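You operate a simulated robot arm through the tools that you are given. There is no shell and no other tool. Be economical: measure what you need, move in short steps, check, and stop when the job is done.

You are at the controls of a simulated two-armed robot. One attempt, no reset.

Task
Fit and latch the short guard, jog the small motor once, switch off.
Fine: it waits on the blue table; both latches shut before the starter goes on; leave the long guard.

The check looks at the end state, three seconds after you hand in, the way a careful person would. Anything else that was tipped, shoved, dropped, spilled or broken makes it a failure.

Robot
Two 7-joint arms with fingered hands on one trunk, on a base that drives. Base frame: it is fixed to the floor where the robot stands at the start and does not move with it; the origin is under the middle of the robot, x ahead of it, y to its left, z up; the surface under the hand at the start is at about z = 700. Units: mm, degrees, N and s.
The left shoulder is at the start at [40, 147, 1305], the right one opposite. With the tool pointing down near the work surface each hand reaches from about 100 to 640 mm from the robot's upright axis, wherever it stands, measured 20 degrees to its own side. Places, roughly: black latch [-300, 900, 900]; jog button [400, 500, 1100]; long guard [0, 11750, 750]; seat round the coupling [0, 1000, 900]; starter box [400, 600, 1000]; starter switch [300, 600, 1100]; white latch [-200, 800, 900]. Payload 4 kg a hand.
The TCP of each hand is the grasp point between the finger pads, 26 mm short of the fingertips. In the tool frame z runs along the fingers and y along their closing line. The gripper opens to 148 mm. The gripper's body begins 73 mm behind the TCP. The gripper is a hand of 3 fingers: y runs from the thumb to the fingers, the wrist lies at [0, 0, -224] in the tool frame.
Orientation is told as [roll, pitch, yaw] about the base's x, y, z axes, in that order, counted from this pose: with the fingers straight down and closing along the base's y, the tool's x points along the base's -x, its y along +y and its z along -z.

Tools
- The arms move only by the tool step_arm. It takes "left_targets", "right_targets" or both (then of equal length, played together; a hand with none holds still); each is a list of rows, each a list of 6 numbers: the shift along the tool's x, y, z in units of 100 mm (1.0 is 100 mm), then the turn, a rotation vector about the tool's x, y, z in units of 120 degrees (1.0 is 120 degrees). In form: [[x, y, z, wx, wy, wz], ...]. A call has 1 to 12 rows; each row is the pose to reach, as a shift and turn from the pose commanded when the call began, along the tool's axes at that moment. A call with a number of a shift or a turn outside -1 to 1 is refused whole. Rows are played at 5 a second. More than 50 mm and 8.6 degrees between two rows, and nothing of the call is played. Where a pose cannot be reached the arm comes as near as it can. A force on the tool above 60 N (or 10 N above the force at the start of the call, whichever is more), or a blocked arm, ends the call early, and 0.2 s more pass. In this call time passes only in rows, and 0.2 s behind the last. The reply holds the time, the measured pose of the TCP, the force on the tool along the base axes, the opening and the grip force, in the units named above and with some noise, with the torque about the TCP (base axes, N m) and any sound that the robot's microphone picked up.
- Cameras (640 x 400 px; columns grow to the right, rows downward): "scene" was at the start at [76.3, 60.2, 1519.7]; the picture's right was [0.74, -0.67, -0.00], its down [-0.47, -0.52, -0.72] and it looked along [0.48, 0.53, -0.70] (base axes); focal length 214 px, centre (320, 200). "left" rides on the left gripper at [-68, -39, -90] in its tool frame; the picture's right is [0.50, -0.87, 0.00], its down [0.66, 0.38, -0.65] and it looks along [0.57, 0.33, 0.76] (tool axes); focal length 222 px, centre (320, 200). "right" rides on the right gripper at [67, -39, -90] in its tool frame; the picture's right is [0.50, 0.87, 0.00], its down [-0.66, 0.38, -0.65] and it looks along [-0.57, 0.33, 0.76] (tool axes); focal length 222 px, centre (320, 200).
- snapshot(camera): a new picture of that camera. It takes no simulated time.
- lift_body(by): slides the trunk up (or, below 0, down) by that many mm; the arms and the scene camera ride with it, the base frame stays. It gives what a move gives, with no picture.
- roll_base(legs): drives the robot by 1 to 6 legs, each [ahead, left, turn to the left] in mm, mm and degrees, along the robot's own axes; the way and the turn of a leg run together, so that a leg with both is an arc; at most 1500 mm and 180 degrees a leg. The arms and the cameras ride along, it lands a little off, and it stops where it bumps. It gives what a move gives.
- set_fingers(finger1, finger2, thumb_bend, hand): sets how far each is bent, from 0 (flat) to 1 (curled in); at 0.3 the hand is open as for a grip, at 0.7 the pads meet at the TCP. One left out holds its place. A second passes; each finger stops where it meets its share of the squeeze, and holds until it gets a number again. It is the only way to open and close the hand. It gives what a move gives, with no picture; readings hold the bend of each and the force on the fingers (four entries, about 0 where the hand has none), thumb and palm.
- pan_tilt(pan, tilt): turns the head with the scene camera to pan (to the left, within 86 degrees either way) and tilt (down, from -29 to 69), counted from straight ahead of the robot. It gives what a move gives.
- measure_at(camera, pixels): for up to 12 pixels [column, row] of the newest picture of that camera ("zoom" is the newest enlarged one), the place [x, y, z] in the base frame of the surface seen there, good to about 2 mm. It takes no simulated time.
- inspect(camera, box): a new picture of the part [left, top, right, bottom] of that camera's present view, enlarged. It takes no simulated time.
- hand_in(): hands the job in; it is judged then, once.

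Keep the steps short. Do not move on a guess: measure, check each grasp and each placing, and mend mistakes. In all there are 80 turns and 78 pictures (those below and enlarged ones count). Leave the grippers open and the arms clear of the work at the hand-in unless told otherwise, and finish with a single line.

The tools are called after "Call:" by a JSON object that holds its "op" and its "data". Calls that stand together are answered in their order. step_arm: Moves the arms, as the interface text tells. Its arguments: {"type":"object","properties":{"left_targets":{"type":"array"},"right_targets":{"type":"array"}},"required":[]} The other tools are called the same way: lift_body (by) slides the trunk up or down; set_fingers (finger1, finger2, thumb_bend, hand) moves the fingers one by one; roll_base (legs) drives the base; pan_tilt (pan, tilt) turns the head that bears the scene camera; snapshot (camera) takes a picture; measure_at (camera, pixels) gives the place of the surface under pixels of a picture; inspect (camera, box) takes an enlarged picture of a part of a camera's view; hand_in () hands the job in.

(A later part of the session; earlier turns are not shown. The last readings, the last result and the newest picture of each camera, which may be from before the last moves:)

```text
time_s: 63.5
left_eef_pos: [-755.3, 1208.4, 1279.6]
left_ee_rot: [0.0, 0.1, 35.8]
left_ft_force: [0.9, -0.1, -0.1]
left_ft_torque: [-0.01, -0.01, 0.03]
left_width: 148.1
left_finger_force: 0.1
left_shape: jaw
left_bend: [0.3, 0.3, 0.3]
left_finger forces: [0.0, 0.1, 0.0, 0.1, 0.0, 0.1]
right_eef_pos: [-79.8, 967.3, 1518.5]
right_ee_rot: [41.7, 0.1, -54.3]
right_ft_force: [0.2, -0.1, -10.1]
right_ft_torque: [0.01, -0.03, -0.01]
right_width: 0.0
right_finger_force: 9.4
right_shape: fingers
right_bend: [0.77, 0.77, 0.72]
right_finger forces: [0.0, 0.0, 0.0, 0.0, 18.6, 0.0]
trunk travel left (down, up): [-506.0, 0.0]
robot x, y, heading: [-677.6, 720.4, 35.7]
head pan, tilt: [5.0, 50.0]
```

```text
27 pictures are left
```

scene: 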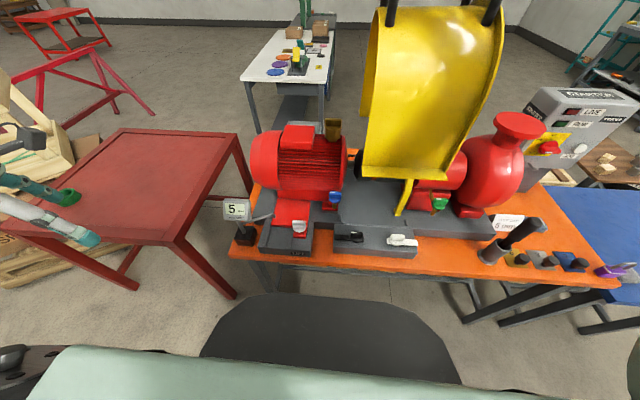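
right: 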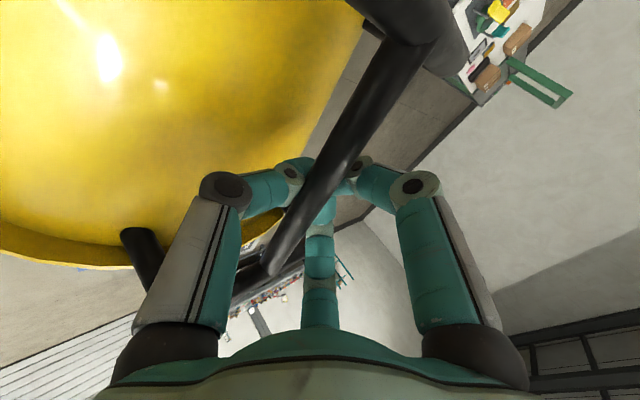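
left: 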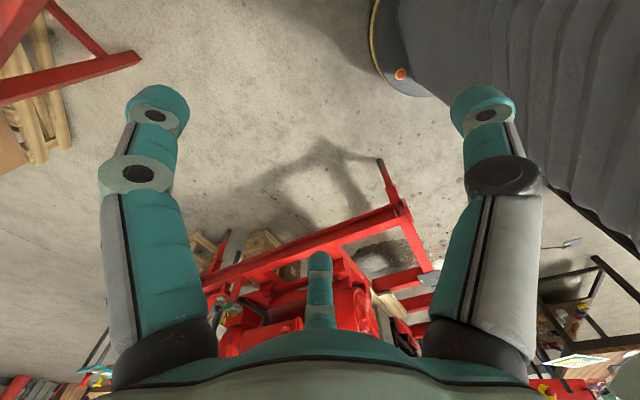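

Clean so far (TCP v≈501). Forward another 57 mm and 5 mm toward −u.

Call:
{"op": "step_arm", "data": {"right_targets": [[0, 0.009, 0.008, 0, 0, 0], [0.005, 0.027, 0.024, 0, 0, 0], [0.01, 0.058, 0.052, 0, 0, 0], [0.015, 0.103, 0.092, 0, 0, 0], [0.02, 0.155, 0.138, 0, 0, 0], [0.025, 0.205, 0.183, 0, 0, 0], [0.03, 0.26, 0.231, 0, 0, 0], [0.035, 0.31, 0.276, 0, 0, 0], [0.04, 0.355, 0.316, 0, 0, 0], [0.045, 0.39, 0.347, 0, 0, 0], [0.05, 0.415, 0.369, 0, 0, 0], [0.05, 0.426, 0.379, 0, 0, 0]]}}

Call:
{"op": "step_arm", "data": {"right_targets": [[0, 0, 0, 0, 0, 0], [0, 0, 0, 0, 0, 0], [0, 0, 0, 0, 0, 0], [0, 0, 0, 0, 0, 0], [0, 0, 0, 0, 0, 0], [0, 0, 0, 0, 0, 0], [0, 0, 0, 0, 0, 0], [0, 0, 0, 0, 0, 0], [0, 0, 0, 0, 0, 0], [0, 0, 0, 0, 0, 0], [0, 0, 0, 0, 0, 0], [0, 0, 0, 0, 0, 0]]}}

Call:
{"op": "inspect", "data": {"camera": "scene", "box": [320, 0, 520, 250]}}

```text
time_s: 66.1
left_eef_pos: [-755.9, 1207.8, 1278.8]
left_ee_rot: [0.0, 0.1, 35.7]
left_ft_force: [0.1, 0.0, 0.0]
left_ft_torque: [0.04, -0.01, 0.0]
left_width: 148.1
left_finger_force: 0.0
left_shape: jaw
left_bend: [0.3, 0.3, 0.3]
left_finger forces: [0.0, 0.0, 0.0, 0.1, 0.1, 0.0]
right_eef_pos: [-36.4, 1005.8, 1520.6]
right_ee_rot: [41.7, 0.0, -54.3]
right_ft_force: [-0.5, -0.3, -11.2]
right_ft_torque: [0.0, -0.03, 0.0]
right_width: 0.5
right_finger_force: 9.1
right_shape: fingers
right_bend: [0.77, 0.77, 0.72]
right_finger forces: [0.0, 0.0, 0.0, 0.1, 18.6, 0.1]
trunk travel left (down, up): [-506.0, 0.0]
robot x, y, heading: [-680.6, 721.7, 35.5]
head pan, tilt: [5.0, 50.0]
```

```text
time_s: 68.7
left_eef_pos: [-755.8, 1207.9, 1278.4]
left_ee_rot: [0.0, 0.1, 35.7]
left_ft_force: [-1.1, 0.9, 0.0]
left_ft_torque: [-0.02, 0.03, 0.0]
left_width: 147.9
left_finger_force: 0.1
left_shape: jaw
left_bend: [0.3, 0.3, 0.3]
left_finger forces: [0.0, 0.1, 0.1, 0.0, 0.0, 0.0]
right_eef_pos: [-35.8, 1005.1, 1518.6]
right_ee_rot: [41.6, 0.1, -54.3]
right_ft_force: [0.6, 0.5, -11.1]
right_ft_torque: [0.03, -0.07, 0.02]
right_width: 0.1
right_finger_force: 9.3
right_shape: fingers
right_bend: [0.77, 0.77, 0.72]
right_finger forces: [0.1, 0.1, 0.1, 0.0, 19.0, 0.0]
trunk travel left (down, up): [-506.0, 0.0]
robot x, y, heading: [-683.5, 722.6, 35.8]
head pan, tilt: [5.0, 50.0]
```

```text
1.60 times, centred on (420, 125) of scene
```

zoom: 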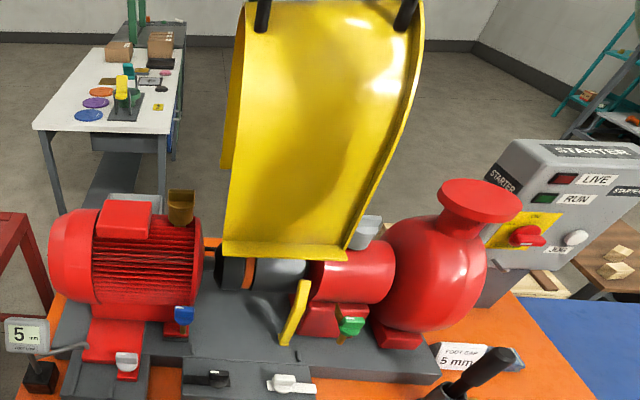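

Guard hovers over the coupling. I measure its near flange ends, the grey cap, post, and coupling to verify alignment before lowering.

Call:
{"op": "measure_at", "data": {"camera": "zoom", "pixels": [[226, 250], [285, 252], [343, 257], [305, 285], [287, 338], [357, 232], [370, 218], [218, 255], [345, 325], [225, 170], [292, 378], [285, 388]]}}

```text
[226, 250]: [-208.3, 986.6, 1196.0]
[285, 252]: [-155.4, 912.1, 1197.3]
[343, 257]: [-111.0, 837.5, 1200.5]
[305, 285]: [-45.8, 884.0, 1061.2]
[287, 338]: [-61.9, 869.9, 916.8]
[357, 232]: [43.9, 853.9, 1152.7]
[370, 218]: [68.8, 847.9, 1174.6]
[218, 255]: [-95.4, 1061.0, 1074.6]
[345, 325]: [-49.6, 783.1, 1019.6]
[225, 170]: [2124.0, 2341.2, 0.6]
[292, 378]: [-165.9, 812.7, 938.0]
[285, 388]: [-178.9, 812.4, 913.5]
```

Aligned: flange u −921…−743 (centre −832), yaw −54.6°, v≈405; cap and green knob are clear. Lower 150 mm smoothly.

Call:
{"op": "step_arm", "data": {"right_targets": [[0, -0.02, 0.022, 0, 0, 0], [0, -0.06, 0.067, 0, 0, 0], [0, -0.12, 0.135, 0, 0, 0], [0, -0.19, 0.213, 0, 0, 0], [0, -0.26, 0.292, 0, 0, 0], [0, -0.33, 0.371, 0, 0, 0], [0, -0.4, 0.449, 0, 0, 0], [0, -0.47, 0.528, 0, 0, 0], [0, -0.54, 0.607, 0, 0, 0], [0, -0.6, 0.674, 0, 0, 0], [0, -0.645, 0.725, 0, 0, 0], [0, -0.665, 0.747, 0, 0, 0]]}}

Call:
{"op": "step_arm", "data": {"right_targets": [[0, -0.02, 0.022, 0, 0, 0], [0, -0.06, 0.067, 0, 0, 0], [0, -0.12, 0.135, 0, 0, 0], [0, -0.19, 0.213, 0, 0, 0], [0, -0.25, 0.281, 0, 0, 0], [0, -0.3, 0.337, 0, 0, 0], [0, -0.325, 0.365, 0, 0, 0], [0, -0.333, 0.374, 0, 0, 0], [0, -0.333, 0.374, 0, 0, 0]]}}

Call:
{"op": "inspect", "data": {"camera": "scene", "box": [320, 20, 520, 250]}}

```text
time_s: 71.3
left_eef_pos: [-756.9, 1207.0, 1279.6]
left_ee_rot: [0.0, 0.1, 35.8]
left_ft_force: [0.4, 0.2, -0.1]
left_ft_torque: [0.03, 0.0, 0.01]
left_width: 147.8
left_finger_force: 0.1
left_shape: jaw
left_bend: [0.3, 0.3, 0.3]
left_finger forces: [0.1, 0.0, 0.0, 0.0, 0.0, 0.0]
right_eef_pos: [-36.3, 1005.5, 1418.6]
right_ee_rot: [41.6, 0.1, -54.3]
right_ft_force: [-0.3, -0.6, -11.0]
right_ft_torque: [0.07, -0.07, -0.01]
right_width: 0.0
right_finger_force: 9.6
right_shape: fingers
right_bend: [0.77, 0.77, 0.72]
right_finger forces: [0.0, 0.0, 0.0, 0.0, 18.8, 0.0]
trunk travel left (down, up): [-506.0, 0.0]
robot x, y, heading: [-679.4, 719.4, 36.0]
head pan, tilt: [5.0, 50.0]
```

```text
time_s: 73.3
left_eef_pos: [-756.0, 1206.9, 1280.1]
left_ee_rot: [0.0, 0.0, 35.8]
left_ft_force: [1.1, 0.3, -0.3]
left_ft_torque: [0.05, 0.0, 0.03]
left_width: 148.0
left_finger_force: 0.1
left_shape: jaw
left_bend: [0.3, 0.3, 0.3]
left_finger forces: [0.0, 0.1, 0.1, 0.0, 0.0, 0.1]
right_eef_pos: [-36.5, 1005.7, 1369.4]
right_ee_rot: [41.6, 0.0, -54.3]
right_ft_force: [0.3, 0.0, -9.8]
right_ft_torque: [0.06, -0.04, 0.01]
right_width: 0.0
right_finger_force: 9.5
right_shape: fingers
right_bend: [0.77, 0.77, 0.72]
right_finger forces: [0.0, 0.0, 0.1, 0.1, 18.8, 0.0]
trunk travel left (down, up): [-506.0, 0.0]
robot x, y, heading: [-678.9, 723.6, 35.8]
head pan, tilt: [5.0, 50.0]
```

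```text
1.74 times, centred on (420, 135) of scene
```

zoom: 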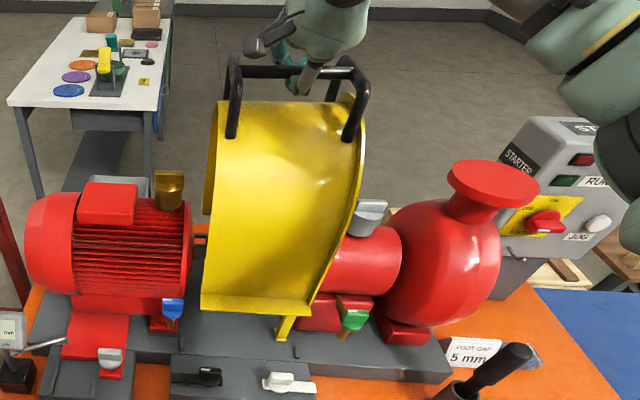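

Descending cleanly, feet ≈1045. Measure the flange, then lower another 120 mm.

Call:
{"op": "measure_at", "data": {"camera": "zoom", "pixels": [[203, 298], [203, 308], [255, 305], [255, 313], [308, 308], [308, 316]]}}

Call:
{"op": "step_arm", "data": {"right_targets": [[0, -0.02, 0.022, 0, 0, 0], [0, -0.06, 0.067, 0, 0, 0], [0, -0.12, 0.135, 0, 0, 0], [0, -0.19, 0.213, 0, 0, 0], [0, -0.27, 0.303, 0, 0, 0], [0, -0.35, 0.393, 0, 0, 0], [0, -0.44, 0.494, 0, 0, 0], [0, -0.53, 0.595, 0, 0, 0], [0, -0.62, 0.696, 0, 0, 0], [0, -0.7, 0.786, 0, 0, 0], [0, -0.76, 0.854, 0, 0, 0], [0, -0.79, 0.887, 0, 0, 0]]}}

Call:
{"op": "inspect", "data": {"camera": "scene", "box": [320, 60, 500, 250]}}

```text
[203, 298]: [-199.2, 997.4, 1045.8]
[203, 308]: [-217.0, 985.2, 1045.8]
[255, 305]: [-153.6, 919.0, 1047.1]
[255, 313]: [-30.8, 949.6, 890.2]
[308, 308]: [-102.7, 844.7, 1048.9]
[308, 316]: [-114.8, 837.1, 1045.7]
```

```text
time_s: 75.9
left_eef_pos: [-756.0, 1208.3, 1280.2]
left_ee_rot: [0.0, 0.1, 35.9]
left_ft_force: [0.0, -0.2, 0.0]
left_ft_torque: [-0.02, -0.02, 0.0]
left_width: 147.9
left_finger_force: 0.0
left_shape: jaw
left_bend: [0.3, 0.3, 0.3]
left_finger forces: [0.0, 0.1, 0.1, 0.1, 0.0, 0.0]
right_eef_pos: [-35.3, 1006.0, 1249.9]
right_ee_rot: [41.6, 0.1, -54.3]
right_ft_force: [0.2, 0.0, -10.9]
right_ft_torque: [0.07, -0.08, -0.04]
right_width: 0.0
right_finger_force: 9.0
right_shape: fingers
right_bend: [0.77, 0.77, 0.72]
right_finger forces: [0.1, 0.1, 0.0, 0.0, 18.6, 0.0]
trunk travel left (down, up): [-506.0, 0.0]
robot x, y, heading: [-682.5, 722.4, 35.8]
head pan, tilt: [5.0, 50.0]
```

```text
2.11 times, centred on (410, 155) of scene
```

zoom: 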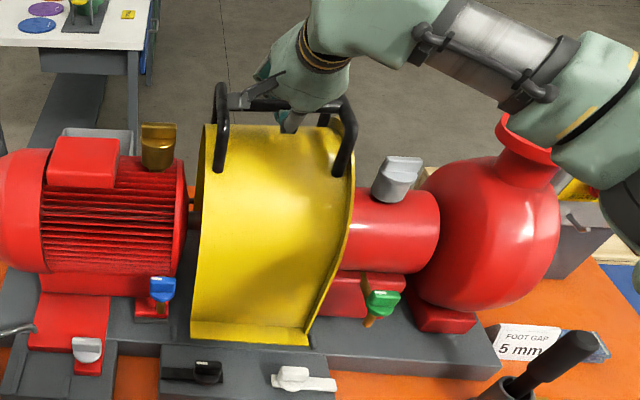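

Feet ≈925. The forearm nears the pump's outlet flange in view (530,150); measure both before going on, with the flange too.

Call:
{"op": "measure_at", "data": {"camera": "zoom", "pixels": [[500, 90], [560, 115], [590, 150], [625, 240], [510, 120], [545, 175], [195, 322], [195, 338], [250, 342], [307, 343], [240, 85], [410, 25]]}}

```text
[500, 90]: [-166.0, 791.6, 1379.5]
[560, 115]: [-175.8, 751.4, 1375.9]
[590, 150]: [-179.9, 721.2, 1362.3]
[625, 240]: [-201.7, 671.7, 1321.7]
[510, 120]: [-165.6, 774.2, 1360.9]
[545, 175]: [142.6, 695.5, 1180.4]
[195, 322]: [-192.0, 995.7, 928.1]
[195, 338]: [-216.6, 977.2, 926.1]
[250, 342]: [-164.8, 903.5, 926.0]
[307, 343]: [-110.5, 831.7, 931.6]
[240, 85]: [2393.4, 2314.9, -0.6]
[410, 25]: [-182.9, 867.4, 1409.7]
```

Forearm is clear (v≈300). The near edge is at v≈395, about 12 mm too near me versus the axis (≈557−149=408), so I shift +12 mm in v, then lower 22 mm.

Call:
{"op": "step_arm", "data": {"right_targets": [[0, 0.02, 0.018, 0, 0, 0], [0, 0.045, 0.04, 0, 0, 0], [0, 0.07, 0.062, 0, 0, 0], [0, 0.09, 0.08, 0, 0, 0], [0, 0.09, 0.08, 0, 0, 0], [0, 0.07, 0.102, 0, 0, 0], [0, 0.037, 0.14, 0, 0, 0], [0, -0.003, 0.184, 0, 0, 0], [0, -0.036, 0.222, 0, 0, 0], [0, -0.056, 0.244, 0, 0, 0], [0, -0.056, 0.244, 0, 0, 0]]}}

Call:
{"op": "inspect", "data": {"camera": "scene", "box": [330, 90, 460, 240]}}

Call:
{"op": "measure_at", "data": {"camera": "zoom", "pixels": [[220, 330], [220, 318], [300, 330], [300, 338], [160, 318], [340, 330], [260, 334], [270, 50], [230, 50], [300, 30]]}}

```text
time_s: 78.3
left_eef_pos: [-756.4, 1206.7, 1279.4]
left_ee_rot: [0.0, 0.1, 35.9]
left_ft_force: [-0.1, 0.2, -0.5]
left_ft_torque: [-0.02, 0.0, 0.0]
left_width: 147.9
left_finger_force: 0.1
left_shape: jaw
left_bend: [0.3, 0.3, 0.3]
left_finger forces: [0.1, 0.0, 0.0, 0.0, 0.0, 0.1]
right_eef_pos: [-25.9, 1013.2, 1228.3]
right_ee_rot: [41.7, 0.1, -54.4]
right_ft_force: [-0.9, 0.2, -9.5]
right_ft_torque: [0.01, -0.03, 0.02]
right_width: 0.1
right_finger_force: 9.5
right_shape: fingers
right_bend: [0.77, 0.77, 0.72]
right_finger forces: [0.1, 0.1, 0.0, 0.0, 18.6, 0.0]
trunk travel left (down, up): [-506.0, 0.0]
robot x, y, heading: [-681.9, 716.8, 35.8]
head pan, tilt: [5.0, 50.0]
```

```text
2.67 times, centred on (395, 165) of scene
```

zoom: 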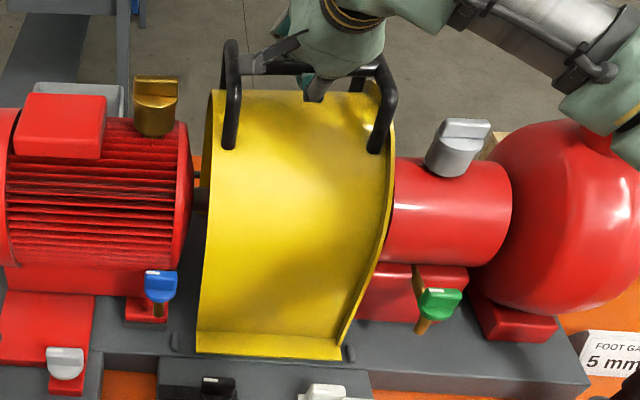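

```text
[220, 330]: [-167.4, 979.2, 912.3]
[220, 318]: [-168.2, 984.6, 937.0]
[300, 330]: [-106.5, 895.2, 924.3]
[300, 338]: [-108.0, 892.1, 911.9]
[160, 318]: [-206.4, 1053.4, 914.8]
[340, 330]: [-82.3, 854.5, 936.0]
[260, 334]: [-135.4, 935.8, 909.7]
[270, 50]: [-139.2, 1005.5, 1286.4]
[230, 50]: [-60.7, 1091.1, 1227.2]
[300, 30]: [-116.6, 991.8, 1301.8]
```

Flange sits between the two tabs ((180,345) and (350,352)). Measure flange corners and tabs from this picture.

Call:
{"op": "measure_at", "data": {"camera": "zoom", "pixels": [[200, 348], [200, 340], [270, 352], [337, 356], [340, 350], [179, 345], [350, 352], [215, 382], [325, 390]]}}

```text
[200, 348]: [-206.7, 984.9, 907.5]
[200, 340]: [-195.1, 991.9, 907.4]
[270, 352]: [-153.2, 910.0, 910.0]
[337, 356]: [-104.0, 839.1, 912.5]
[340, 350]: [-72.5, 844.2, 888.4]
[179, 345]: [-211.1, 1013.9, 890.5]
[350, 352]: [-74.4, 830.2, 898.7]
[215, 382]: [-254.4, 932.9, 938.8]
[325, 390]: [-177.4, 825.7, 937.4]
```

Flange edge v≈406, ends −922/−736, centred between tabs (−945/−717). Lower the last ~14 mm slowly, plus 4 mm to unload.

Call:
{"op": "step_arm", "data": {"right_targets": [[0, -0.02, 0.022, 0, 0, 0], [0, -0.04, 0.045, 0, 0, 0], [0, -0.06, 0.067, 0, 0, 0], [0, -0.08, 0.09, 0, 0, 0], [0, -0.1, 0.112, 0, 0, 0], [0, -0.12, 0.135, 0, 0, 0]]}}

Call:
{"op": "inspect", "data": {"camera": "scene", "box": [345, 180, 435, 240]}}

Call:
{"op": "measure_at", "data": {"camera": "zoom", "pixels": [[200, 260], [180, 290], [320, 290], [320, 275], [420, 300], [440, 300]]}}

```text
time_s: 79.7
left_eef_pos: [-757.2, 1207.6, 1279.7]
left_ee_rot: [0.0, 0.0, 35.9]
left_ft_force: [0.2, 0.2, 0.2]
left_ft_torque: [-0.01, 0.02, 0.02]
left_width: 147.9
left_finger_force: 0.0
left_shape: jaw
left_bend: [0.3, 0.3, 0.3]
left_finger forces: [0.1, 0.0, 0.1, 0.1, 0.0, 0.1]
right_eef_pos: [-26.8, 1012.6, 1211.9]
right_ee_rot: [41.9, 0.1, -54.4]
right_ft_force: [2.7, -1.2, -1.5]
right_ft_torque: [0.02, -0.06, 0.0]
right_width: 0.0
right_finger_force: 0.0
right_shape: fingers
right_bend: [0.77, 0.77, 0.73]
right_finger forces: [0.0, 0.0, 0.0, 0.0, 0.1, 0.1]
trunk travel left (down, up): [-506.0, 0.0]
robot x, y, heading: [-684.3, 725.1, 35.7]
head pan, tilt: [5.0, 50.0]
```

```text
6.67 times, centred on (390, 210) of scene
```

zoom: 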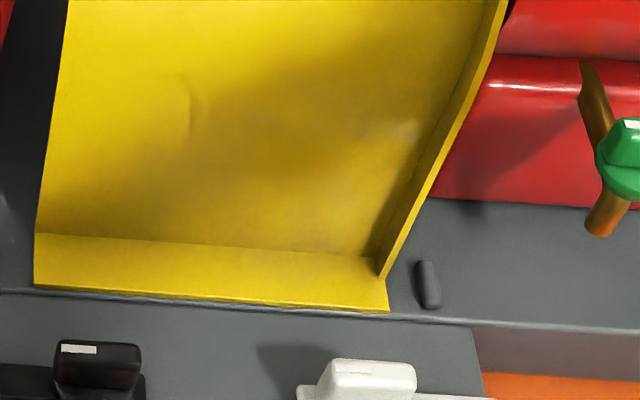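

```text
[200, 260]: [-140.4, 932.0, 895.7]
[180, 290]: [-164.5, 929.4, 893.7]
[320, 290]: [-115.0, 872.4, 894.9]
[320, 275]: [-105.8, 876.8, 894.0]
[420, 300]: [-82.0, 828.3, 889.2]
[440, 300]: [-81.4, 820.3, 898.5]
```

Seated: flange at 894–895, load off. To release safely I rotate the hand upright about the bar (pivot compensated), then check forces.

Call:
{"op": "step_arm", "data": {"right_targets": [[0, -0.02, 0.01, 0.07, 0, 0], [0, -0.038, 0.02, 0.14, 0, 0], [0, -0.057, 0.033, 0.21, 0, 0], [0, -0.076, 0.048, 0.28, 0, 0], [0, -0.095, 0.062, 0.348, 0, 0]]}}

Call:
{"op": "inspect", "data": {"camera": "scene", "box": [330, 70, 460, 240]}}

```text
time_s: 80.9
left_eef_pos: [-758.0, 1209.2, 1279.4]
left_ee_rot: [-0.1, -0.1, 35.8]
left_ft_force: [0.3, -0.1, 0.3]
left_ft_torque: [0.0, -0.02, 0.0]
left_width: 148.0
left_finger_force: 0.1
left_shape: jaw
left_bend: [0.3, 0.3, 0.3]
left_finger forces: [0.1, 0.1, 0.0, 0.1, 0.0, 0.0]
right_eef_pos: [-33.7, 978.5, 1204.5]
right_ee_rot: [0.0, 0.0, -54.0]
right_ft_force: [-0.8, -0.4, -0.1]
right_ft_torque: [0.01, 0.02, 0.01]
right_width: 0.0
right_finger_force: 0.2
right_shape: fingers
right_bend: [0.77, 0.77, 0.73]
right_finger forces: [0.1, 0.0, 0.1, 0.0, 0.1, 0.1]
right hand out of reach, approached as far as the arm can: row 5
trunk travel left (down, up): [-506.0, 0.0]
robot x, y, heading: [-682.6, 722.0, 36.0]
head pan, tilt: [5.0, 50.0]
```

```text
2.35 times, centred on (395, 155) of scene
```

zoom: 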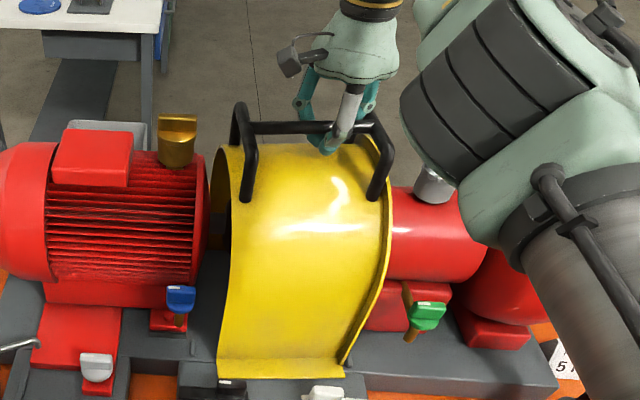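

The hand ended ~25 mm off (reach limit). I check if the guard was dragged.

Call:
{"op": "measure_at", "data": {"camera": "zoom", "pixels": [[220, 365], [222, 375], [280, 376], [338, 377], [285, 127], [240, 105], [375, 115], [230, 381], [321, 390]]}}

Call:
{"op": "inspect", "data": {"camera": "scene", "box": [345, 180, 435, 240]}}

Call:
{"op": "measure_at", "data": {"camera": "zoom", "pixels": [[200, 260], [180, 290], [320, 290], [320, 275], [420, 290], [80, 290]]}}

```text
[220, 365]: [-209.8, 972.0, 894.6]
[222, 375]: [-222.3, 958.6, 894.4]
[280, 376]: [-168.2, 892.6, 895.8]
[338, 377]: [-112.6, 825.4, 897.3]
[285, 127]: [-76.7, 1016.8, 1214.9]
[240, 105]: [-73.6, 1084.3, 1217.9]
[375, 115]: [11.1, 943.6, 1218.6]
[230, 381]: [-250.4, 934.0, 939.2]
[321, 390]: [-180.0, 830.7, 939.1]
```

```text
6.67 times, centred on (390, 210) of scene
```

zoom: 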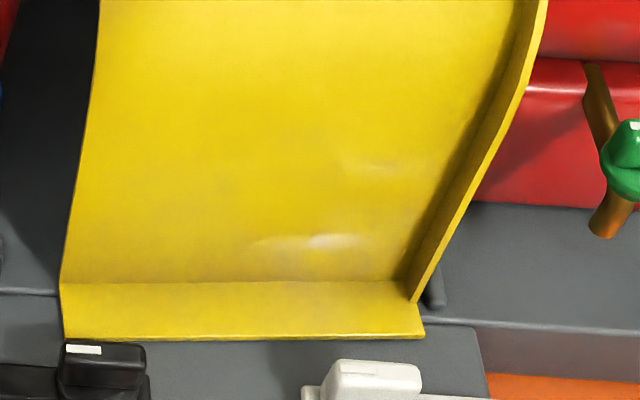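

```text
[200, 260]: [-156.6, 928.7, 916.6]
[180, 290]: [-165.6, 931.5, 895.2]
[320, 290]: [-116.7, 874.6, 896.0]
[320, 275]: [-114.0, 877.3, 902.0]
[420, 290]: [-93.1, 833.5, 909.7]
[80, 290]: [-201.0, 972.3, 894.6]
```

The guard was dragged ~20 mm toward me and yawed +4° (still flat on the plate, z≈895). I'll open the hand, lift off straight, drive closer so the upright hand has reach, then re-set it.

Call:
{"op": "set_fingers", "data": {"hand": "right", "finger1": 0.48, "finger2": 0.48, "thumb_bend": 0.48}}

Call:
{"op": "step_arm", "data": {"right_targets": [[-0.2, -0.24, 0, 0, 0, 0], [-0.2, -0.25, -0.12, 0, 0, 0], [-0.2, -0.27, -0.25, 0, 0, 0], [-0.2, -0.3, -0.4, 0, 0, 0], [-0.2, -0.32, -0.55, 0, 0, 0]]}}

Call:
{"op": "inspect", "data": {"camera": "scene", "box": [330, 70, 460, 240]}}

```text
time_s: 81.9
left_eef_pos: [-758.6, 1207.2, 1278.0]
left_ee_rot: [-0.1, -0.1, 35.7]
left_ft_force: [0.3, 0.1, 0.3]
left_ft_torque: [0.01, 0.01, -0.03]
left_width: 147.9
left_finger_force: 0.0
left_shape: jaw
left_bend: [0.3, 0.3, 0.3]
left_finger forces: [0.0, 0.0, 0.1, 0.1, 0.1, 0.0]
right_eef_pos: [-32.3, 978.1, 1203.5]
right_ee_rot: [0.1, 0.0, -54.3]
right_ft_force: [-2.4, 1.6, 0.7]
right_ft_torque: [-0.02, -0.03, 0.03]
right_width: 67.8
right_finger_force: 0.9
right_shape: fingers
right_bend: [0.48, 0.5, 0.48]
right_finger forces: [0.0, 3.0, 0.0, 0.0, 0.0, 0.0]
trunk travel left (down, up): [-506.0, 0.0]
robot x, y, heading: [-685.2, 721.6, 35.9]
head pan, tilt: [5.0, 50.0]
```

```text
time_s: 83.1
left_eef_pos: [-756.7, 1205.6, 1280.5]
left_ee_rot: [0.0, 0.0, 35.8]
left_ft_force: [0.0, -0.4, 0.0]
left_ft_torque: [0.04, -0.02, -0.01]
left_width: 147.9
left_finger_force: 0.0
left_shape: jaw
left_bend: [0.3, 0.3, 0.3]
left_finger forces: [0.1, 0.0, 0.1, 0.1, 0.1, 0.0]
right_eef_pos: [-28.9, 951.9, 1262.9]
right_ee_rot: [-0.1, 0.0, -54.4]
right_ft_force: [-0.2, 0.6, 0.3]
right_ft_torque: [0.04, -0.01, -0.01]
right_width: 68.0
right_finger_force: 0.1
right_shape: fingers
right_bend: [0.48, 0.48, 0.48]
right_finger forces: [0.1, 0.0, 0.0, 0.0, 0.1, 0.0]
right hand out of reach, approached as far as the arm can: row 1, 2, 3, 4, 5
trunk travel left (down, up): [-506.0, 0.0]
robot x, y, heading: [-683.7, 717.0, 35.9]
head pan, tilt: [5.0, 50.0]
```

```text
2.35 times, centred on (395, 155) of scene
```

zoom: 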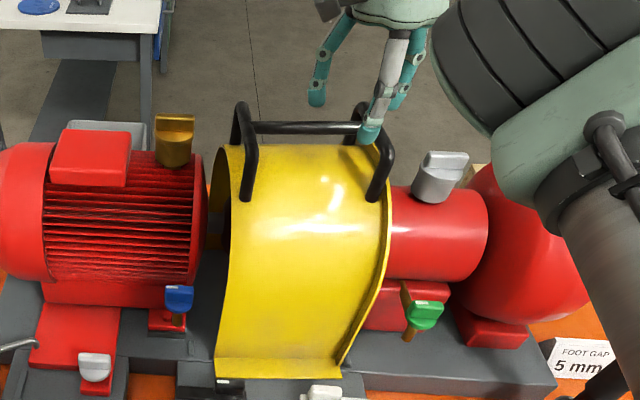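

Hand is free above the handle. Retract 60 mm back and 40 mm up, then drive forward 130 mm.

Call:
{"op": "step_arm", "data": {"right_targets": [[0, -0.1, -0.2, 0, 0, 0], [0, -0.3, -0.4, 0, 0, 0], [0, -0.6, -0.4, 0, 0, 0], [0, -0.9, -0.4, 0, 0, 0]]}}

Call:
{"op": "roll_base", "data": {"legs": [[125, 0, 0]]}}

Call:
{"op": "inspect", "data": {"camera": "scene", "box": [300, 80, 500, 280]}}

```text
time_s: 84.1
left_eef_pos: [-758.3, 1207.1, 1279.3]
left_ee_rot: [0.0, -0.1, 35.8]
left_ft_force: [0.9, 0.1, -0.4]
left_ft_torque: [-0.01, 0.01, 0.0]
left_width: 147.9
left_finger_force: 0.1
left_shape: jaw
left_bend: [0.3, 0.3, 0.3]
left_finger forces: [0.0, 0.0, 0.0, 0.1, 0.0, 0.0]
right_eef_pos: [-43.0, 945.3, 1317.4]
right_ee_rot: [0.1, 0.0, -54.3]
right_ft_force: [1.3, -0.5, 0.4]
right_ft_torque: [0.03, -0.01, 0.05]
right_width: 68.1
right_finger_force: 0.1
right_shape: fingers
right_bend: [0.48, 0.48, 0.48]
right_finger forces: [0.0, 0.0, 0.0, 0.0, 0.1, 0.1]
right hand out of reach, approached as far as the arm can: row 1, 2, 3, 4
trunk travel left (down, up): [-506.0, 0.0]
robot x, y, heading: [-679.1, 720.6, 36.1]
head pan, tilt: [5.0, 50.0]
```

```text
time_s: 85.3
left_eef_pos: [-659.7, 1277.5, 1281.4]
left_ee_rot: [0.1, -0.2, 35.8]
left_ft_force: [-0.7, 0.2, 0.1]
left_ft_torque: [0.03, -0.05, -0.03]
left_width: 147.9
left_finger_force: 0.0
left_shape: jaw
left_bend: [0.3, 0.3, 0.3]
left_finger forces: [0.1, 0.1, 0.0, 0.0, 0.1, 0.1]
right_eef_pos: [53.5, 1016.7, 1319.5]
right_ee_rot: [0.2, -0.1, -54.3]
right_ft_force: [-0.5, 0.7, -0.3]
right_ft_torque: [0.01, -0.02, 0.0]
right_width: 68.5
right_finger_force: 0.0
right_shape: fingers
right_bend: [0.48, 0.48, 0.48]
right_finger forces: [0.0, 0.1, 0.1, 0.0, 0.1, 0.0]
trunk travel left (down, up): [-506.0, 0.0]
robot x, y, heading: [-583.3, 792.9, 35.8]
head pan, tilt: [5.0, 50.0]
```

```text
2.00 times, centred on (400, 180) of scene
```

zoom: 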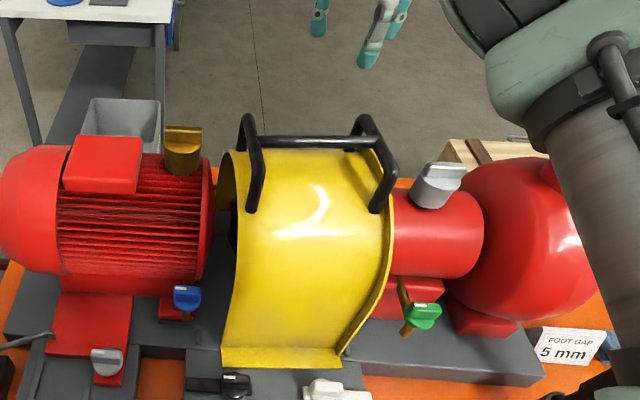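

Robot is closer. Measure the crossbar, the flange and tabs again from here.

Call:
{"op": "measure_at", "data": {"camera": "zoom", "pixels": [[270, 140], [300, 140], [350, 138], [225, 352], [228, 362], [285, 364], [336, 364], [346, 352], [240, 375], [325, 383], [247, 120], [360, 118]]}}

```text
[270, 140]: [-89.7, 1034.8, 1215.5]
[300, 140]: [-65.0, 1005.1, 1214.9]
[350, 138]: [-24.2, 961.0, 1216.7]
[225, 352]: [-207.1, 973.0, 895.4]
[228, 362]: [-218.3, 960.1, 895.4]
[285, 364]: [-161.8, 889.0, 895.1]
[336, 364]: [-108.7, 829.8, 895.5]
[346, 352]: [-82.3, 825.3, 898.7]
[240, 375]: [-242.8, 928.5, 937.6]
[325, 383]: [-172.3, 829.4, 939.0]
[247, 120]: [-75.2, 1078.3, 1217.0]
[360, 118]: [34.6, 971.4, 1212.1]
```

Guard is yawed to ≈−50°, handle centre ≈(−50, 988, 1208). First a zero move to see where the commanded pose of the hand really is.

Call:
{"op": "step_arm", "data": {"right_targets": [[0, 0, 0, 0, 0, 0], [0, 0, 0, 0, 0, 0]]}}

```text
time_s: 86.0
left_eef_pos: [-659.3, 1278.5, 1280.8]
left_ee_rot: [0.0, -0.2, 35.9]
left_ft_force: [0.4, -0.8, -0.9]
left_ft_torque: [0.02, 0.02, -0.02]
left_width: 148.0
left_finger_force: 0.0
left_shape: jaw
left_bend: [0.3, 0.3, 0.3]
left_finger forces: [0.0, 0.0, 0.0, 0.1, 0.0, 0.0]
right_eef_pos: [55.0, 1016.7, 1318.4]
right_ee_rot: [0.2, 0.1, -54.3]
right_ft_force: [-0.1, 0.0, 1.1]
right_ft_torque: [0.02, 0.0, -0.02]
right_width: 68.2
right_finger_force: 0.1
right_shape: fingers
right_bend: [0.48, 0.48, 0.48]
right_finger forces: [0.0, 0.0, 0.1, 0.0, 0.0, 0.0]
trunk travel left (down, up): [-506.0, 0.0]
robot x, y, heading: [-583.8, 794.0, 35.7]
head pan, tilt: [5.0, 50.0]
```

It holds. Move over the handle centre: −100 mm along y, +38 mm x, yaw +4.3°.

Call:
{"op": "step_arm", "data": {"right_targets": [[0.12, -0.33, 0, 0, 0, -0.012], [0.25, -0.66, 0, 0, 0, -0.024], [0.38, -1.0, 0, 0, 0, -0.036]]}}

```text
time_s: 86.8
left_eef_pos: [-658.6, 1279.5, 1280.1]
left_ee_rot: [0.1, -0.1, 35.8]
left_ft_force: [0.5, -0.4, -0.4]
left_ft_torque: [-0.01, 0.03, -0.02]
left_width: 148.0
left_finger_force: 0.0
left_shape: jaw
left_bend: [0.3, 0.3, 0.3]
left_finger forces: [0.0, 0.0, 0.1, 0.0, 0.1, 0.0]
right_eef_pos: [18.5, 1045.6, 1348.2]
right_ee_rot: [0.0, -0.1, -50.1]
right_ft_force: [-0.2, 0.1, 0.3]
right_ft_torque: [0.02, 0.04, -0.01]
right_width: 68.6
right_finger_force: 0.1
right_shape: fingers
right_bend: [0.48, 0.48, 0.48]
right_finger forces: [0.0, 0.0, 0.0, 0.0, 0.1, 0.0]
right hand out of reach, approached as far as the arm can: row 1, 2, 3
trunk travel left (down, up): [-506.0, 0.0]
robot x, y, heading: [-579.9, 794.0, 36.1]
head pan, tilt: [5.0, 50.0]
```

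The arm sits in an awkward branch. I tilt the hand forward 33° again at this height (relieves the wrist), then move back over the handle.

Call:
{"op": "step_arm", "data": {"right_targets": [[0, 0, 0, -0.07, 0, 0], [0, 0, 0, -0.14, 0, 0], [0, 0, 0, -0.21, 0, 0], [0, 0, 0, -0.28, 0, 0]]}}

Call:
{"op": "step_arm", "data": {"right_targets": [[0, -0.25, -0.16, 0, 0, 0], [0, -0.5, -0.33, 0, 0, 0], [0, -0.7, -0.46, 0, 0, 0]]}}

```text
time_s: 87.8
left_eef_pos: [-654.3, 1281.8, 1279.1]
left_ee_rot: [0.0, 0.2, 35.7]
left_ft_force: [0.4, 0.3, 0.2]
left_ft_torque: [0.01, 0.02, -0.04]
left_width: 147.7
left_finger_force: 0.0
left_shape: jaw
left_bend: [0.3, 0.3, 0.3]
left_finger forces: [0.0, 0.0, 0.1, 0.1, 0.1, 0.1]
right_eef_pos: [125.6, 1109.7, 1395.6]
right_ee_rot: [33.2, 0.0, -49.8]
right_ft_force: [-0.1, 0.7, 0.1]
right_ft_torque: [-0.02, 0.0, 0.02]
right_width: 68.7
right_finger_force: 0.0
right_shape: fingers
right_bend: [0.48, 0.48, 0.48]
right_finger forces: [0.0, 0.0, 0.0, 0.0, 0.0, 0.0]
right hand out of reach, approached as far as the arm can: row 1, 2, 3, 4
trunk travel left (down, up): [-506.0, 0.0]
robot x, y, heading: [-581.4, 792.8, 35.9]
head pan, tilt: [5.0, 50.0]
```

```text
time_s: 88.5
left_eef_pos: [-657.3, 1278.5, 1280.0]
left_ee_rot: [0.1, -0.1, 35.9]
left_ft_force: [0.0, -0.5, 0.4]
left_ft_torque: [0.01, -0.03, 0.0]
left_width: 147.8
left_finger_force: 0.0
left_shape: jaw
left_bend: [0.3, 0.3, 0.3]
left_finger forces: [0.0, 0.1, 0.1, 0.1, 0.0, 0.0]
right_eef_pos: [110.7, 1099.4, 1428.9]
right_ee_rot: [33.7, 0.1, -50.0]
right_ft_force: [-0.1, -0.3, -0.1]
right_ft_torque: [0.03, 0.02, -0.01]
right_width: 68.5
right_finger_force: 0.0
right_shape: fingers
right_bend: [0.48, 0.48, 0.48]
right_finger forces: [0.0, 0.1, 0.0, 0.0, 0.0, 0.0]
right hand out of reach, approached as far as the arm can: row 1, 2, 3
trunk travel left (down, up): [-506.0, 0.0]
robot x, y, heading: [-581.7, 796.4, 35.5]
head pan, tilt: [5.0, 50.0]
```

The arm is overstretched in a bad branch. It's high and clear (z 1429), so I back the base off 240 mm and work the arm back to an easy posture.

Call:
{"op": "roll_base", "data": {"legs": [[-240, 0, 0]]}}

Call:
{"op": "step_arm", "data": {"right_targets": [[0, -0.2, 0, 0.05, 0, 0], [0, -0.4, 0, 0.1, 0, 0], [0, -0.6, 0, 0.15, 0, 0], [0, -0.8, 0, 0.2, 0, 0]]}}

Call:
{"op": "snapshot", "data": {"camera": "scene"}}

```text
time_s: 90.3
left_eef_pos: [-848.5, 1142.4, 1279.8]
left_ee_rot: [0.1, 0.2, 35.9]
left_ft_force: [0.1, -0.9, 0.2]
left_ft_torque: [0.01, 0.03, 0.03]
left_width: 147.9
left_finger_force: 0.1
left_shape: jaw
left_bend: [0.3, 0.3, 0.3]
left_finger forces: [0.0, 0.0, 0.1, 0.0, 0.1, 0.0]
right_eef_pos: [-79.5, 963.4, 1423.5]
right_ee_rot: [33.3, 0.1, -49.9]
right_ft_force: [0.2, 0.8, -0.5]
right_ft_torque: [-0.01, 0.0, -0.03]
right_width: 68.5
right_finger_force: 0.0
right_shape: fingers
right_bend: [0.48, 0.48, 0.48]
right_finger forces: [0.0, 0.0, 0.0, 0.0, 0.0, 0.0]
trunk travel left (down, up): [-506.0, 0.0]
robot x, y, heading: [-777.7, 649.6, 35.8]
head pan, tilt: [5.0, 50.0]
```

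```text
time_s: 91.3
left_eef_pos: [-852.2, 1140.1, 1281.0]
left_ee_rot: [0.0, 0.0, 35.9]
left_ft_force: [-0.4, 0.9, 0.1]
left_ft_torque: [-0.05, 0.01, -0.02]
left_width: 148.0
left_finger_force: 0.0
left_shape: jaw
left_bend: [0.3, 0.3, 0.3]
left_finger forces: [0.0, 0.0, 0.1, 0.0, 0.1, 0.0]
right_eef_pos: [-124.3, 895.4, 1387.0]
right_ee_rot: [11.6, -0.5, -50.4]
right_ft_force: [0.2, 0.0, 1.0]
right_ft_torque: [0.0, -0.01, -0.01]
right_width: 68.8
right_finger_force: 0.0
right_shape: fingers
right_bend: [0.48, 0.48, 0.48]
right_finger forces: [0.0, 0.0, 0.0, 0.0, 0.0, 0.1]
right hand out of reach, approached as far as the arm can: row 2, 3, 4
trunk travel left (down, up): [-506.0, 0.0]
robot x, y, heading: [-777.5, 654.4, 35.9]
head pan, tilt: [5.0, 50.0]
```

```text
17 pictures are left
```

scene: 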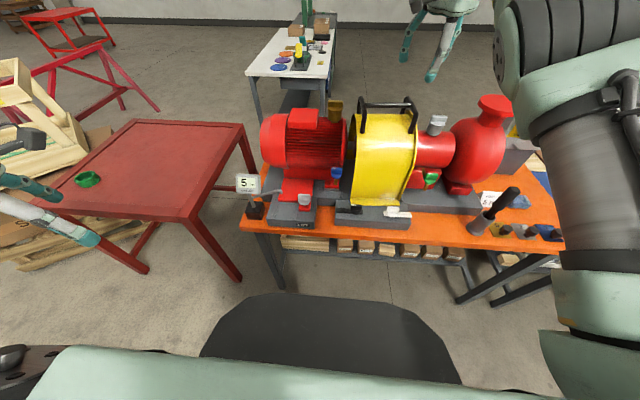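

I now command it further back toward me in smaller moves, lowering slightly, until it becomes fully reachable.

Call:
{"op": "step_arm", "data": {"right_targets": [[0, -0.3, 0.0, 0.03, 0, 0], [0, -0.6, 0.0, 0.06, 0, 0], [0, -0.9, 0.0, 0.097, 0, 0]]}}

Call:
{"op": "step_arm", "data": {"right_targets": [[0, -0.4, 0.0, 0, 0, 0], [0, -0.8, 0.0, 0, 0, 0], [0, -1.0, 0.2, 0, 0, 0]]}}

```text
time_s: 92.1
left_eef_pos: [-850.6, 1140.8, 1278.2]
left_ee_rot: [0.0, 0.0, 35.9]
left_ft_force: [-0.1, 0.1, 0.3]
left_ft_torque: [0.0, 0.02, -0.03]
left_width: 147.8
left_finger_force: 0.0
left_shape: jaw
left_bend: [0.3, 0.3, 0.3]
left_finger forces: [0.0, 0.0, 0.0, 0.0, 0.0, 0.0]
right_eef_pos: [-178.5, 846.5, 1366.5]
right_ee_rot: [-2.1, 0.0, -50.1]
right_ft_force: [-0.1, -0.3, 0.0]
right_ft_torque: [-0.01, 0.01, -0.01]
right_width: 68.5
right_finger_force: 0.0
right_shape: fingers
right_bend: [0.48, 0.48, 0.48]
right_finger forces: [0.1, 0.1, 0.0, 0.0, 0.1, 0.0]
right hand out of reach, approached as far as the arm can: row 1, 3
trunk travel left (down, up): [-506.0, 0.0]
robot x, y, heading: [-776.0, 651.9, 35.9]
head pan, tilt: [5.0, 50.0]
```

```text
time_s: 92.9
left_eef_pos: [-852.3, 1132.1, 1283.1]
left_ee_rot: [0.4, -0.3, 36.0]
left_ft_force: [-0.2, 0.1, -0.8]
left_ft_torque: [0.06, -0.03, 0.0]
left_width: 148.3
left_finger_force: 0.0
left_shape: jaw
left_bend: [0.3, 0.3, 0.3]
left_finger forces: [0.1, 0.0, 0.0, 0.0, 0.0, 0.0]
right_eef_pos: [-251.2, 776.1, 1352.2]
right_ee_rot: [-1.5, 0.6, -50.5]
right_ft_force: [-1.3, -1.2, -0.7]
right_ft_torque: [0.04, -0.19, 0.03]
right_width: 68.5
right_finger_force: 0.1
right_shape: fingers
right_bend: [0.48, 0.48, 0.48]
right_finger forces: [0.0, 0.0, 0.0, 0.0, 0.1, 0.0]
right hand out of reach, approached as far as the arm can: row 1, 2
trunk travel left (down, up): [-506.0, 0.0]
robot x, y, heading: [-774.8, 651.7, 35.9]
head pan, tilt: [5.0, 50.0]
```

Reachable again – upright must stay below z≈1350. Lower to ~1270 here, level the tilt, then drive forward 240 mm.

Call:
{"op": "step_arm", "data": {"right_targets": [[0, 0, 0.3, -0.012, 0, 0], [0, 0, 0.6, -0.012, 0, 0], [0, 0, 0.82, -0.012, 0, 0]]}}

Call:
{"op": "roll_base", "data": {"legs": [[240, 0, 0]]}}

```text
time_s: 93.7
left_eef_pos: [-850.9, 1138.4, 1279.8]
left_ee_rot: [0.1, -0.1, 35.9]
left_ft_force: [-0.4, -0.6, -0.9]
left_ft_torque: [0.03, -0.01, -0.01]
left_width: 147.7
left_finger_force: 0.0
left_shape: jaw
left_bend: [0.3, 0.3, 0.3]
left_finger forces: [0.0, 0.0, 0.0, 0.0, 0.0, 0.1]
right_eef_pos: [-256.5, 779.1, 1268.4]
right_ee_rot: [-0.6, -0.1, -49.9]
right_ft_force: [-0.7, 0.5, -0.2]
right_ft_torque: [0.01, 0.0, 0.02]
right_width: 68.8
right_finger_force: 0.1
right_shape: fingers
right_bend: [0.48, 0.48, 0.48]
right_finger forces: [0.0, 0.0, 0.0, 0.0, 0.1, 0.0]
trunk travel left (down, up): [-506.0, 0.0]
robot x, y, heading: [-775.9, 655.2, 35.8]
head pan, tilt: [5.0, 50.0]
```

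```text
time_s: 95.5
left_eef_pos: [-657.3, 1279.0, 1280.8]
left_ee_rot: [0.0, -0.2, 35.8]
left_ft_force: [0.1, 0.0, 0.3]
left_ft_torque: [0.03, -0.01, 0.0]
left_width: 147.9
left_finger_force: 0.1
left_shape: jaw
left_bend: [0.3, 0.3, 0.3]
left_finger forces: [0.0, 0.1, 0.0, 0.0, 0.0, 0.1]
right_eef_pos: [-63.5, 920.5, 1269.5]
right_ee_rot: [-0.5, 0.0, -50.0]
right_ft_force: [-0.4, -0.4, -0.8]
right_ft_torque: [0.01, -0.02, 0.0]
right_width: 68.7
right_finger_force: 0.1
right_shape: fingers
right_bend: [0.48, 0.48, 0.48]
right_finger forces: [0.1, 0.0, 0.0, 0.0, 0.1, 0.1]
trunk travel left (down, up): [-506.0, 0.0]
robot x, y, heading: [-573.3, 795.4, 35.8]
head pan, tilt: [5.0, 50.0]
```

TCP (−63.5, 920.5, 1269.5). Move +43 x, +54 y to the bar centre, check, then descend.

Call:
{"op": "step_arm", "data": {"right_targets": [[0.2, 0.27, 0, 0, 0, 0], [0.43, 0.54, 0, 0, 0, 0], [0.43, 0.54, 0, 0, 0, 0]]}}

Call:
{"op": "inspect", "data": {"camera": "scene", "box": [320, 70, 440, 190]}}

Call:
{"op": "measure_at", "data": {"camera": "zoom", "pixels": [[230, 235], [280, 233], [330, 230], [360, 228]]}}

```text
time_s: 96.3
left_eef_pos: [-652.7, 1281.0, 1278.4]
left_ee_rot: [0.1, 0.0, 35.8]
left_ft_force: [0.6, -0.4, -0.4]
left_ft_torque: [0.04, 0.02, 0.0]
left_width: 148.2
left_finger_force: 0.1
left_shape: jaw
left_bend: [0.3, 0.3, 0.3]
left_finger forces: [0.1, 0.1, 0.1, 0.0, 0.0, 0.0]
right_eef_pos: [-46.7, 989.6, 1268.4]
right_ee_rot: [-0.6, 0.1, -49.9]
right_ft_force: [-0.5, -0.1, -0.2]
right_ft_torque: [0.0, 0.03, 0.02]
right_width: 68.5
right_finger_force: 0.1
right_shape: fingers
right_bend: [0.48, 0.48, 0.48]
right_finger forces: [0.1, 0.1, 0.1, 0.1, 0.0, 0.0]
trunk travel left (down, up): [-506.0, 0.0]
robot x, y, heading: [-579.2, 795.1, 35.7]
head pan, tilt: [5.0, 50.0]
```

```text
3.33 times, centred on (380, 130) of scene
```

zoom: 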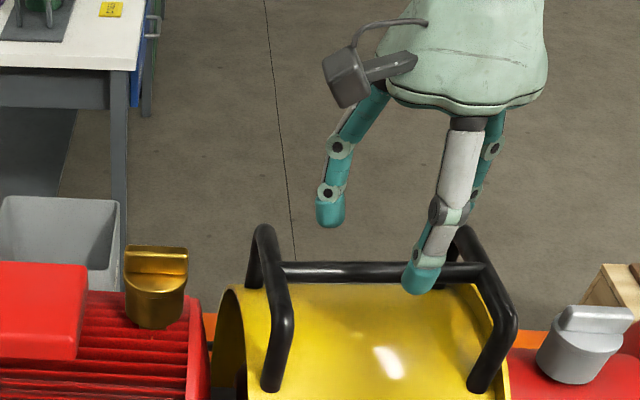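

```text
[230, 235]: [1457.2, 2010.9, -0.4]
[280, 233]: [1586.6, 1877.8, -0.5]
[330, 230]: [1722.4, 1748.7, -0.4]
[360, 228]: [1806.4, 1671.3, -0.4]
```

Measure the bar itself in this picture, e.g. (300,272)…(390,272), and both end bars.

Call:
{"op": "measure_at", "data": {"camera": "zoom", "pixels": [[295, 271], [340, 271], [390, 271], [460, 272], [264, 232], [285, 320], [462, 235], [508, 320]]}}

```text
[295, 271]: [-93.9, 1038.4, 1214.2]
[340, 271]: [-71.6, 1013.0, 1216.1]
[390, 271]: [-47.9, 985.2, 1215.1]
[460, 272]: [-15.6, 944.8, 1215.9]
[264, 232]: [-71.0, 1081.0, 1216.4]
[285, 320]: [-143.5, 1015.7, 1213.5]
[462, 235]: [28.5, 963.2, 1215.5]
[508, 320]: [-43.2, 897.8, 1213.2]
```

Bar line yaw −50.1°, centre (−57, 989). Correct by +6 mm x, −3 mm y and descend 59 mm, then close.

Call:
{"op": "step_arm", "data": {"right_targets": [[0.06, -0.03, 0, 0, 0, 0], [0.06, -0.03, 0.25, 0, 0, 0], [0.06, -0.03, 0.48, 0, 0, 0], [0.06, -0.03, 0.59, 0, 0, 0]]}}

Call:
{"op": "set_fingers", "data": {"hand": "right", "finger1": 0.8, "finger2": 0.8, "thumb_bend": 0.8}}

```text
time_s: 97.3
left_eef_pos: [-654.7, 1281.3, 1280.0]
left_ee_rot: [0.0, 0.1, 35.8]
left_ft_force: [0.0, 0.3, -0.6]
left_ft_torque: [-0.02, 0.0, 0.0]
left_width: 147.8
left_finger_force: 0.1
left_shape: jaw
left_bend: [0.3, 0.3, 0.3]
left_finger forces: [0.0, 0.0, 0.1, 0.0, 0.0, 0.1]
right_eef_pos: [-54.2, 990.7, 1208.6]
right_ee_rot: [-0.6, 0.1, -49.9]
right_ft_force: [-0.3, 0.3, 0.8]
right_ft_torque: [-0.01, 0.03, -0.03]
right_width: 68.9
right_finger_force: 0.1
right_shape: fingers
right_bend: [0.48, 0.48, 0.48]
right_finger forces: [0.1, 0.1, 0.1, 0.1, 0.0, 0.0]
trunk travel left (down, up): [-506.0, 0.0]
robot x, y, heading: [-582.5, 797.6, 35.6]
head pan, tilt: [5.0, 50.0]
```

```text
time_s: 98.3
left_eef_pos: [-653.5, 1281.4, 1280.8]
left_ee_rot: [0.0, -0.1, 35.9]
left_ft_force: [0.4, 0.4, 0.1]
left_ft_torque: [0.03, -0.01, 0.0]
left_width: 148.2
left_finger_force: 0.0
left_shape: jaw
left_bend: [0.3, 0.3, 0.3]
left_finger forces: [0.0, 0.1, 0.0, 0.1, 0.0, 0.0]
right_eef_pos: [-52.8, 990.8, 1207.7]
right_ee_rot: [-0.6, 0.1, -50.1]
right_ft_force: [-1.0, -1.3, -0.3]
right_ft_torque: [0.02, 0.01, 0.0]
right_width: 0.0
right_finger_force: 0.8
right_shape: fingers
right_bend: [0.75, 0.75, 0.74]
right_finger forces: [0.9, 0.9, 0.0, 0.1, 0.1, 0.1]
trunk travel left (down, up): [-506.0, 0.0]
robot x, y, heading: [-578.9, 791.8, 35.6]
head pan, tilt: [5.0, 50.0]
```

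Caged. Lift 12 mm, shift +17 mm in v with −4.3° yaw, set down again.

Call:
{"op": "step_arm", "data": {"right_targets": [[0, 0, -0.05, 0, 0, 0], [0, 0, -0.12, 0, 0, 0], [0, 0, -0.15, 0, 0, 0]]}}

Call:
{"op": "step_arm", "data": {"right_targets": [[-0.002, 0.03, 0, 0, 0, 0.006], [-0.004, 0.07, 0, 0, 0, 0.013], [-0.008, 0.11, 0, 0, 0, 0.022], [-0.01, 0.15, 0, 0, 0, 0.031], [-0.012, 0.17, 0, 0, 0, 0.036], [-0.012, 0.17, 0, 0, 0, 0.036], [-0.012, 0.17, 0, 0, 0, 0.036], [-0.012, 0.17, 0, 0, 0, 0.036]]}}

Call:
{"op": "inspect", "data": {"camera": "scene", "box": [340, 170, 470, 280]}}

```text
time_s: 99.1
left_eef_pos: [-653.7, 1281.1, 1280.0]
left_ee_rot: [0.0, 0.0, 35.8]
left_ft_force: [0.1, -0.8, 1.2]
left_ft_torque: [-0.01, -0.03, 0.0]
left_width: 147.9
left_finger_force: 0.1
left_shape: jaw
left_bend: [0.3, 0.3, 0.3]
left_finger forces: [0.0, 0.0, 0.0, 0.1, 0.0, 0.0]
right_eef_pos: [-52.1, 990.5, 1222.5]
right_ee_rot: [-0.8, 0.1, -50.0]
right_ft_force: [0.3, -0.4, -11.1]
right_ft_torque: [0.04, 0.0, 0.01]
right_width: 0.2
right_finger_force: 1.4
right_shape: fingers
right_bend: [0.75, 0.75, 0.74]
right_finger forces: [1.0, 0.9, 0.0, 0.0, 0.1, 0.1]
trunk travel left (down, up): [-506.0, 0.0]
robot x, y, heading: [-577.0, 795.1, 35.5]
head pan, tilt: [5.0, 50.0]
```

```text
time_s: 100.9
left_eef_pos: [-653.4, 1281.1, 1281.0]
left_ee_rot: [0.0, 0.0, 35.9]
left_ft_force: [0.3, 0.1, 0.3]
left_ft_torque: [-0.01, -0.01, -0.01]
left_width: 147.8
left_finger_force: 0.1
left_shape: jaw
left_bend: [0.3, 0.3, 0.3]
left_finger forces: [0.1, 0.1, 0.0, 0.1, 0.0, 0.0]
right_eef_pos: [-37.2, 1001.3, 1223.4]
right_ee_rot: [-0.7, 0.0, -54.3]
right_ft_force: [0.5, 0.1, -10.8]
right_ft_torque: [-0.01, 0.01, -0.02]
right_width: 0.0
right_finger_force: 10.6
right_shape: fingers
right_bend: [0.75, 0.75, 0.74]
right_finger forces: [1.1, 1.2, 0.0, 0.1, 18.6, 0.0]
trunk travel left (down, up): [-506.0, 0.0]
robot x, y, heading: [-582.4, 798.1, 35.6]
head pan, tilt: [5.0, 50.0]
```

```text
3.64 times, centred on (405, 225) of scene
```

zoom: 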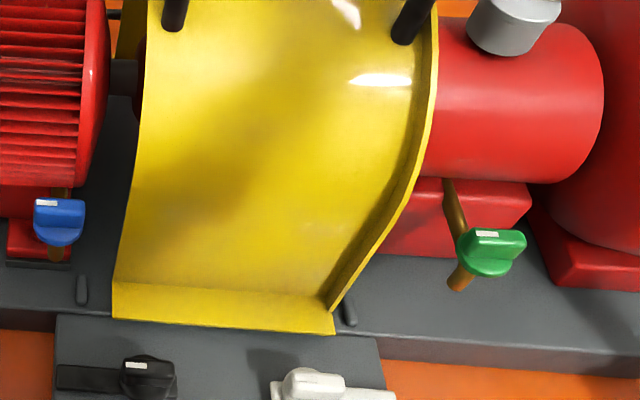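

Measure the hovering flange, tabs and latches.

Call:
{"op": "measure_at", "data": {"camera": "zoom", "pixels": [[116, 314], [116, 290], [220, 325], [328, 330], [328, 315], [81, 288], [348, 312], [148, 365], [60, 375], [310, 378], [393, 395], [170, 390]]}}

```text
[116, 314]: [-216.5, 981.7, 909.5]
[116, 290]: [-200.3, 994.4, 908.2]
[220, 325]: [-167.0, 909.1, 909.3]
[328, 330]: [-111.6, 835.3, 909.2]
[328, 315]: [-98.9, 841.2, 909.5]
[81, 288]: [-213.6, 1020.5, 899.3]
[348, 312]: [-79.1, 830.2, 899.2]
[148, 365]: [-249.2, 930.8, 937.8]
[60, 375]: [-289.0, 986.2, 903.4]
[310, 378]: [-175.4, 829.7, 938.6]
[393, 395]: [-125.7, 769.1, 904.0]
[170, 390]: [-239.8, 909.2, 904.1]
```

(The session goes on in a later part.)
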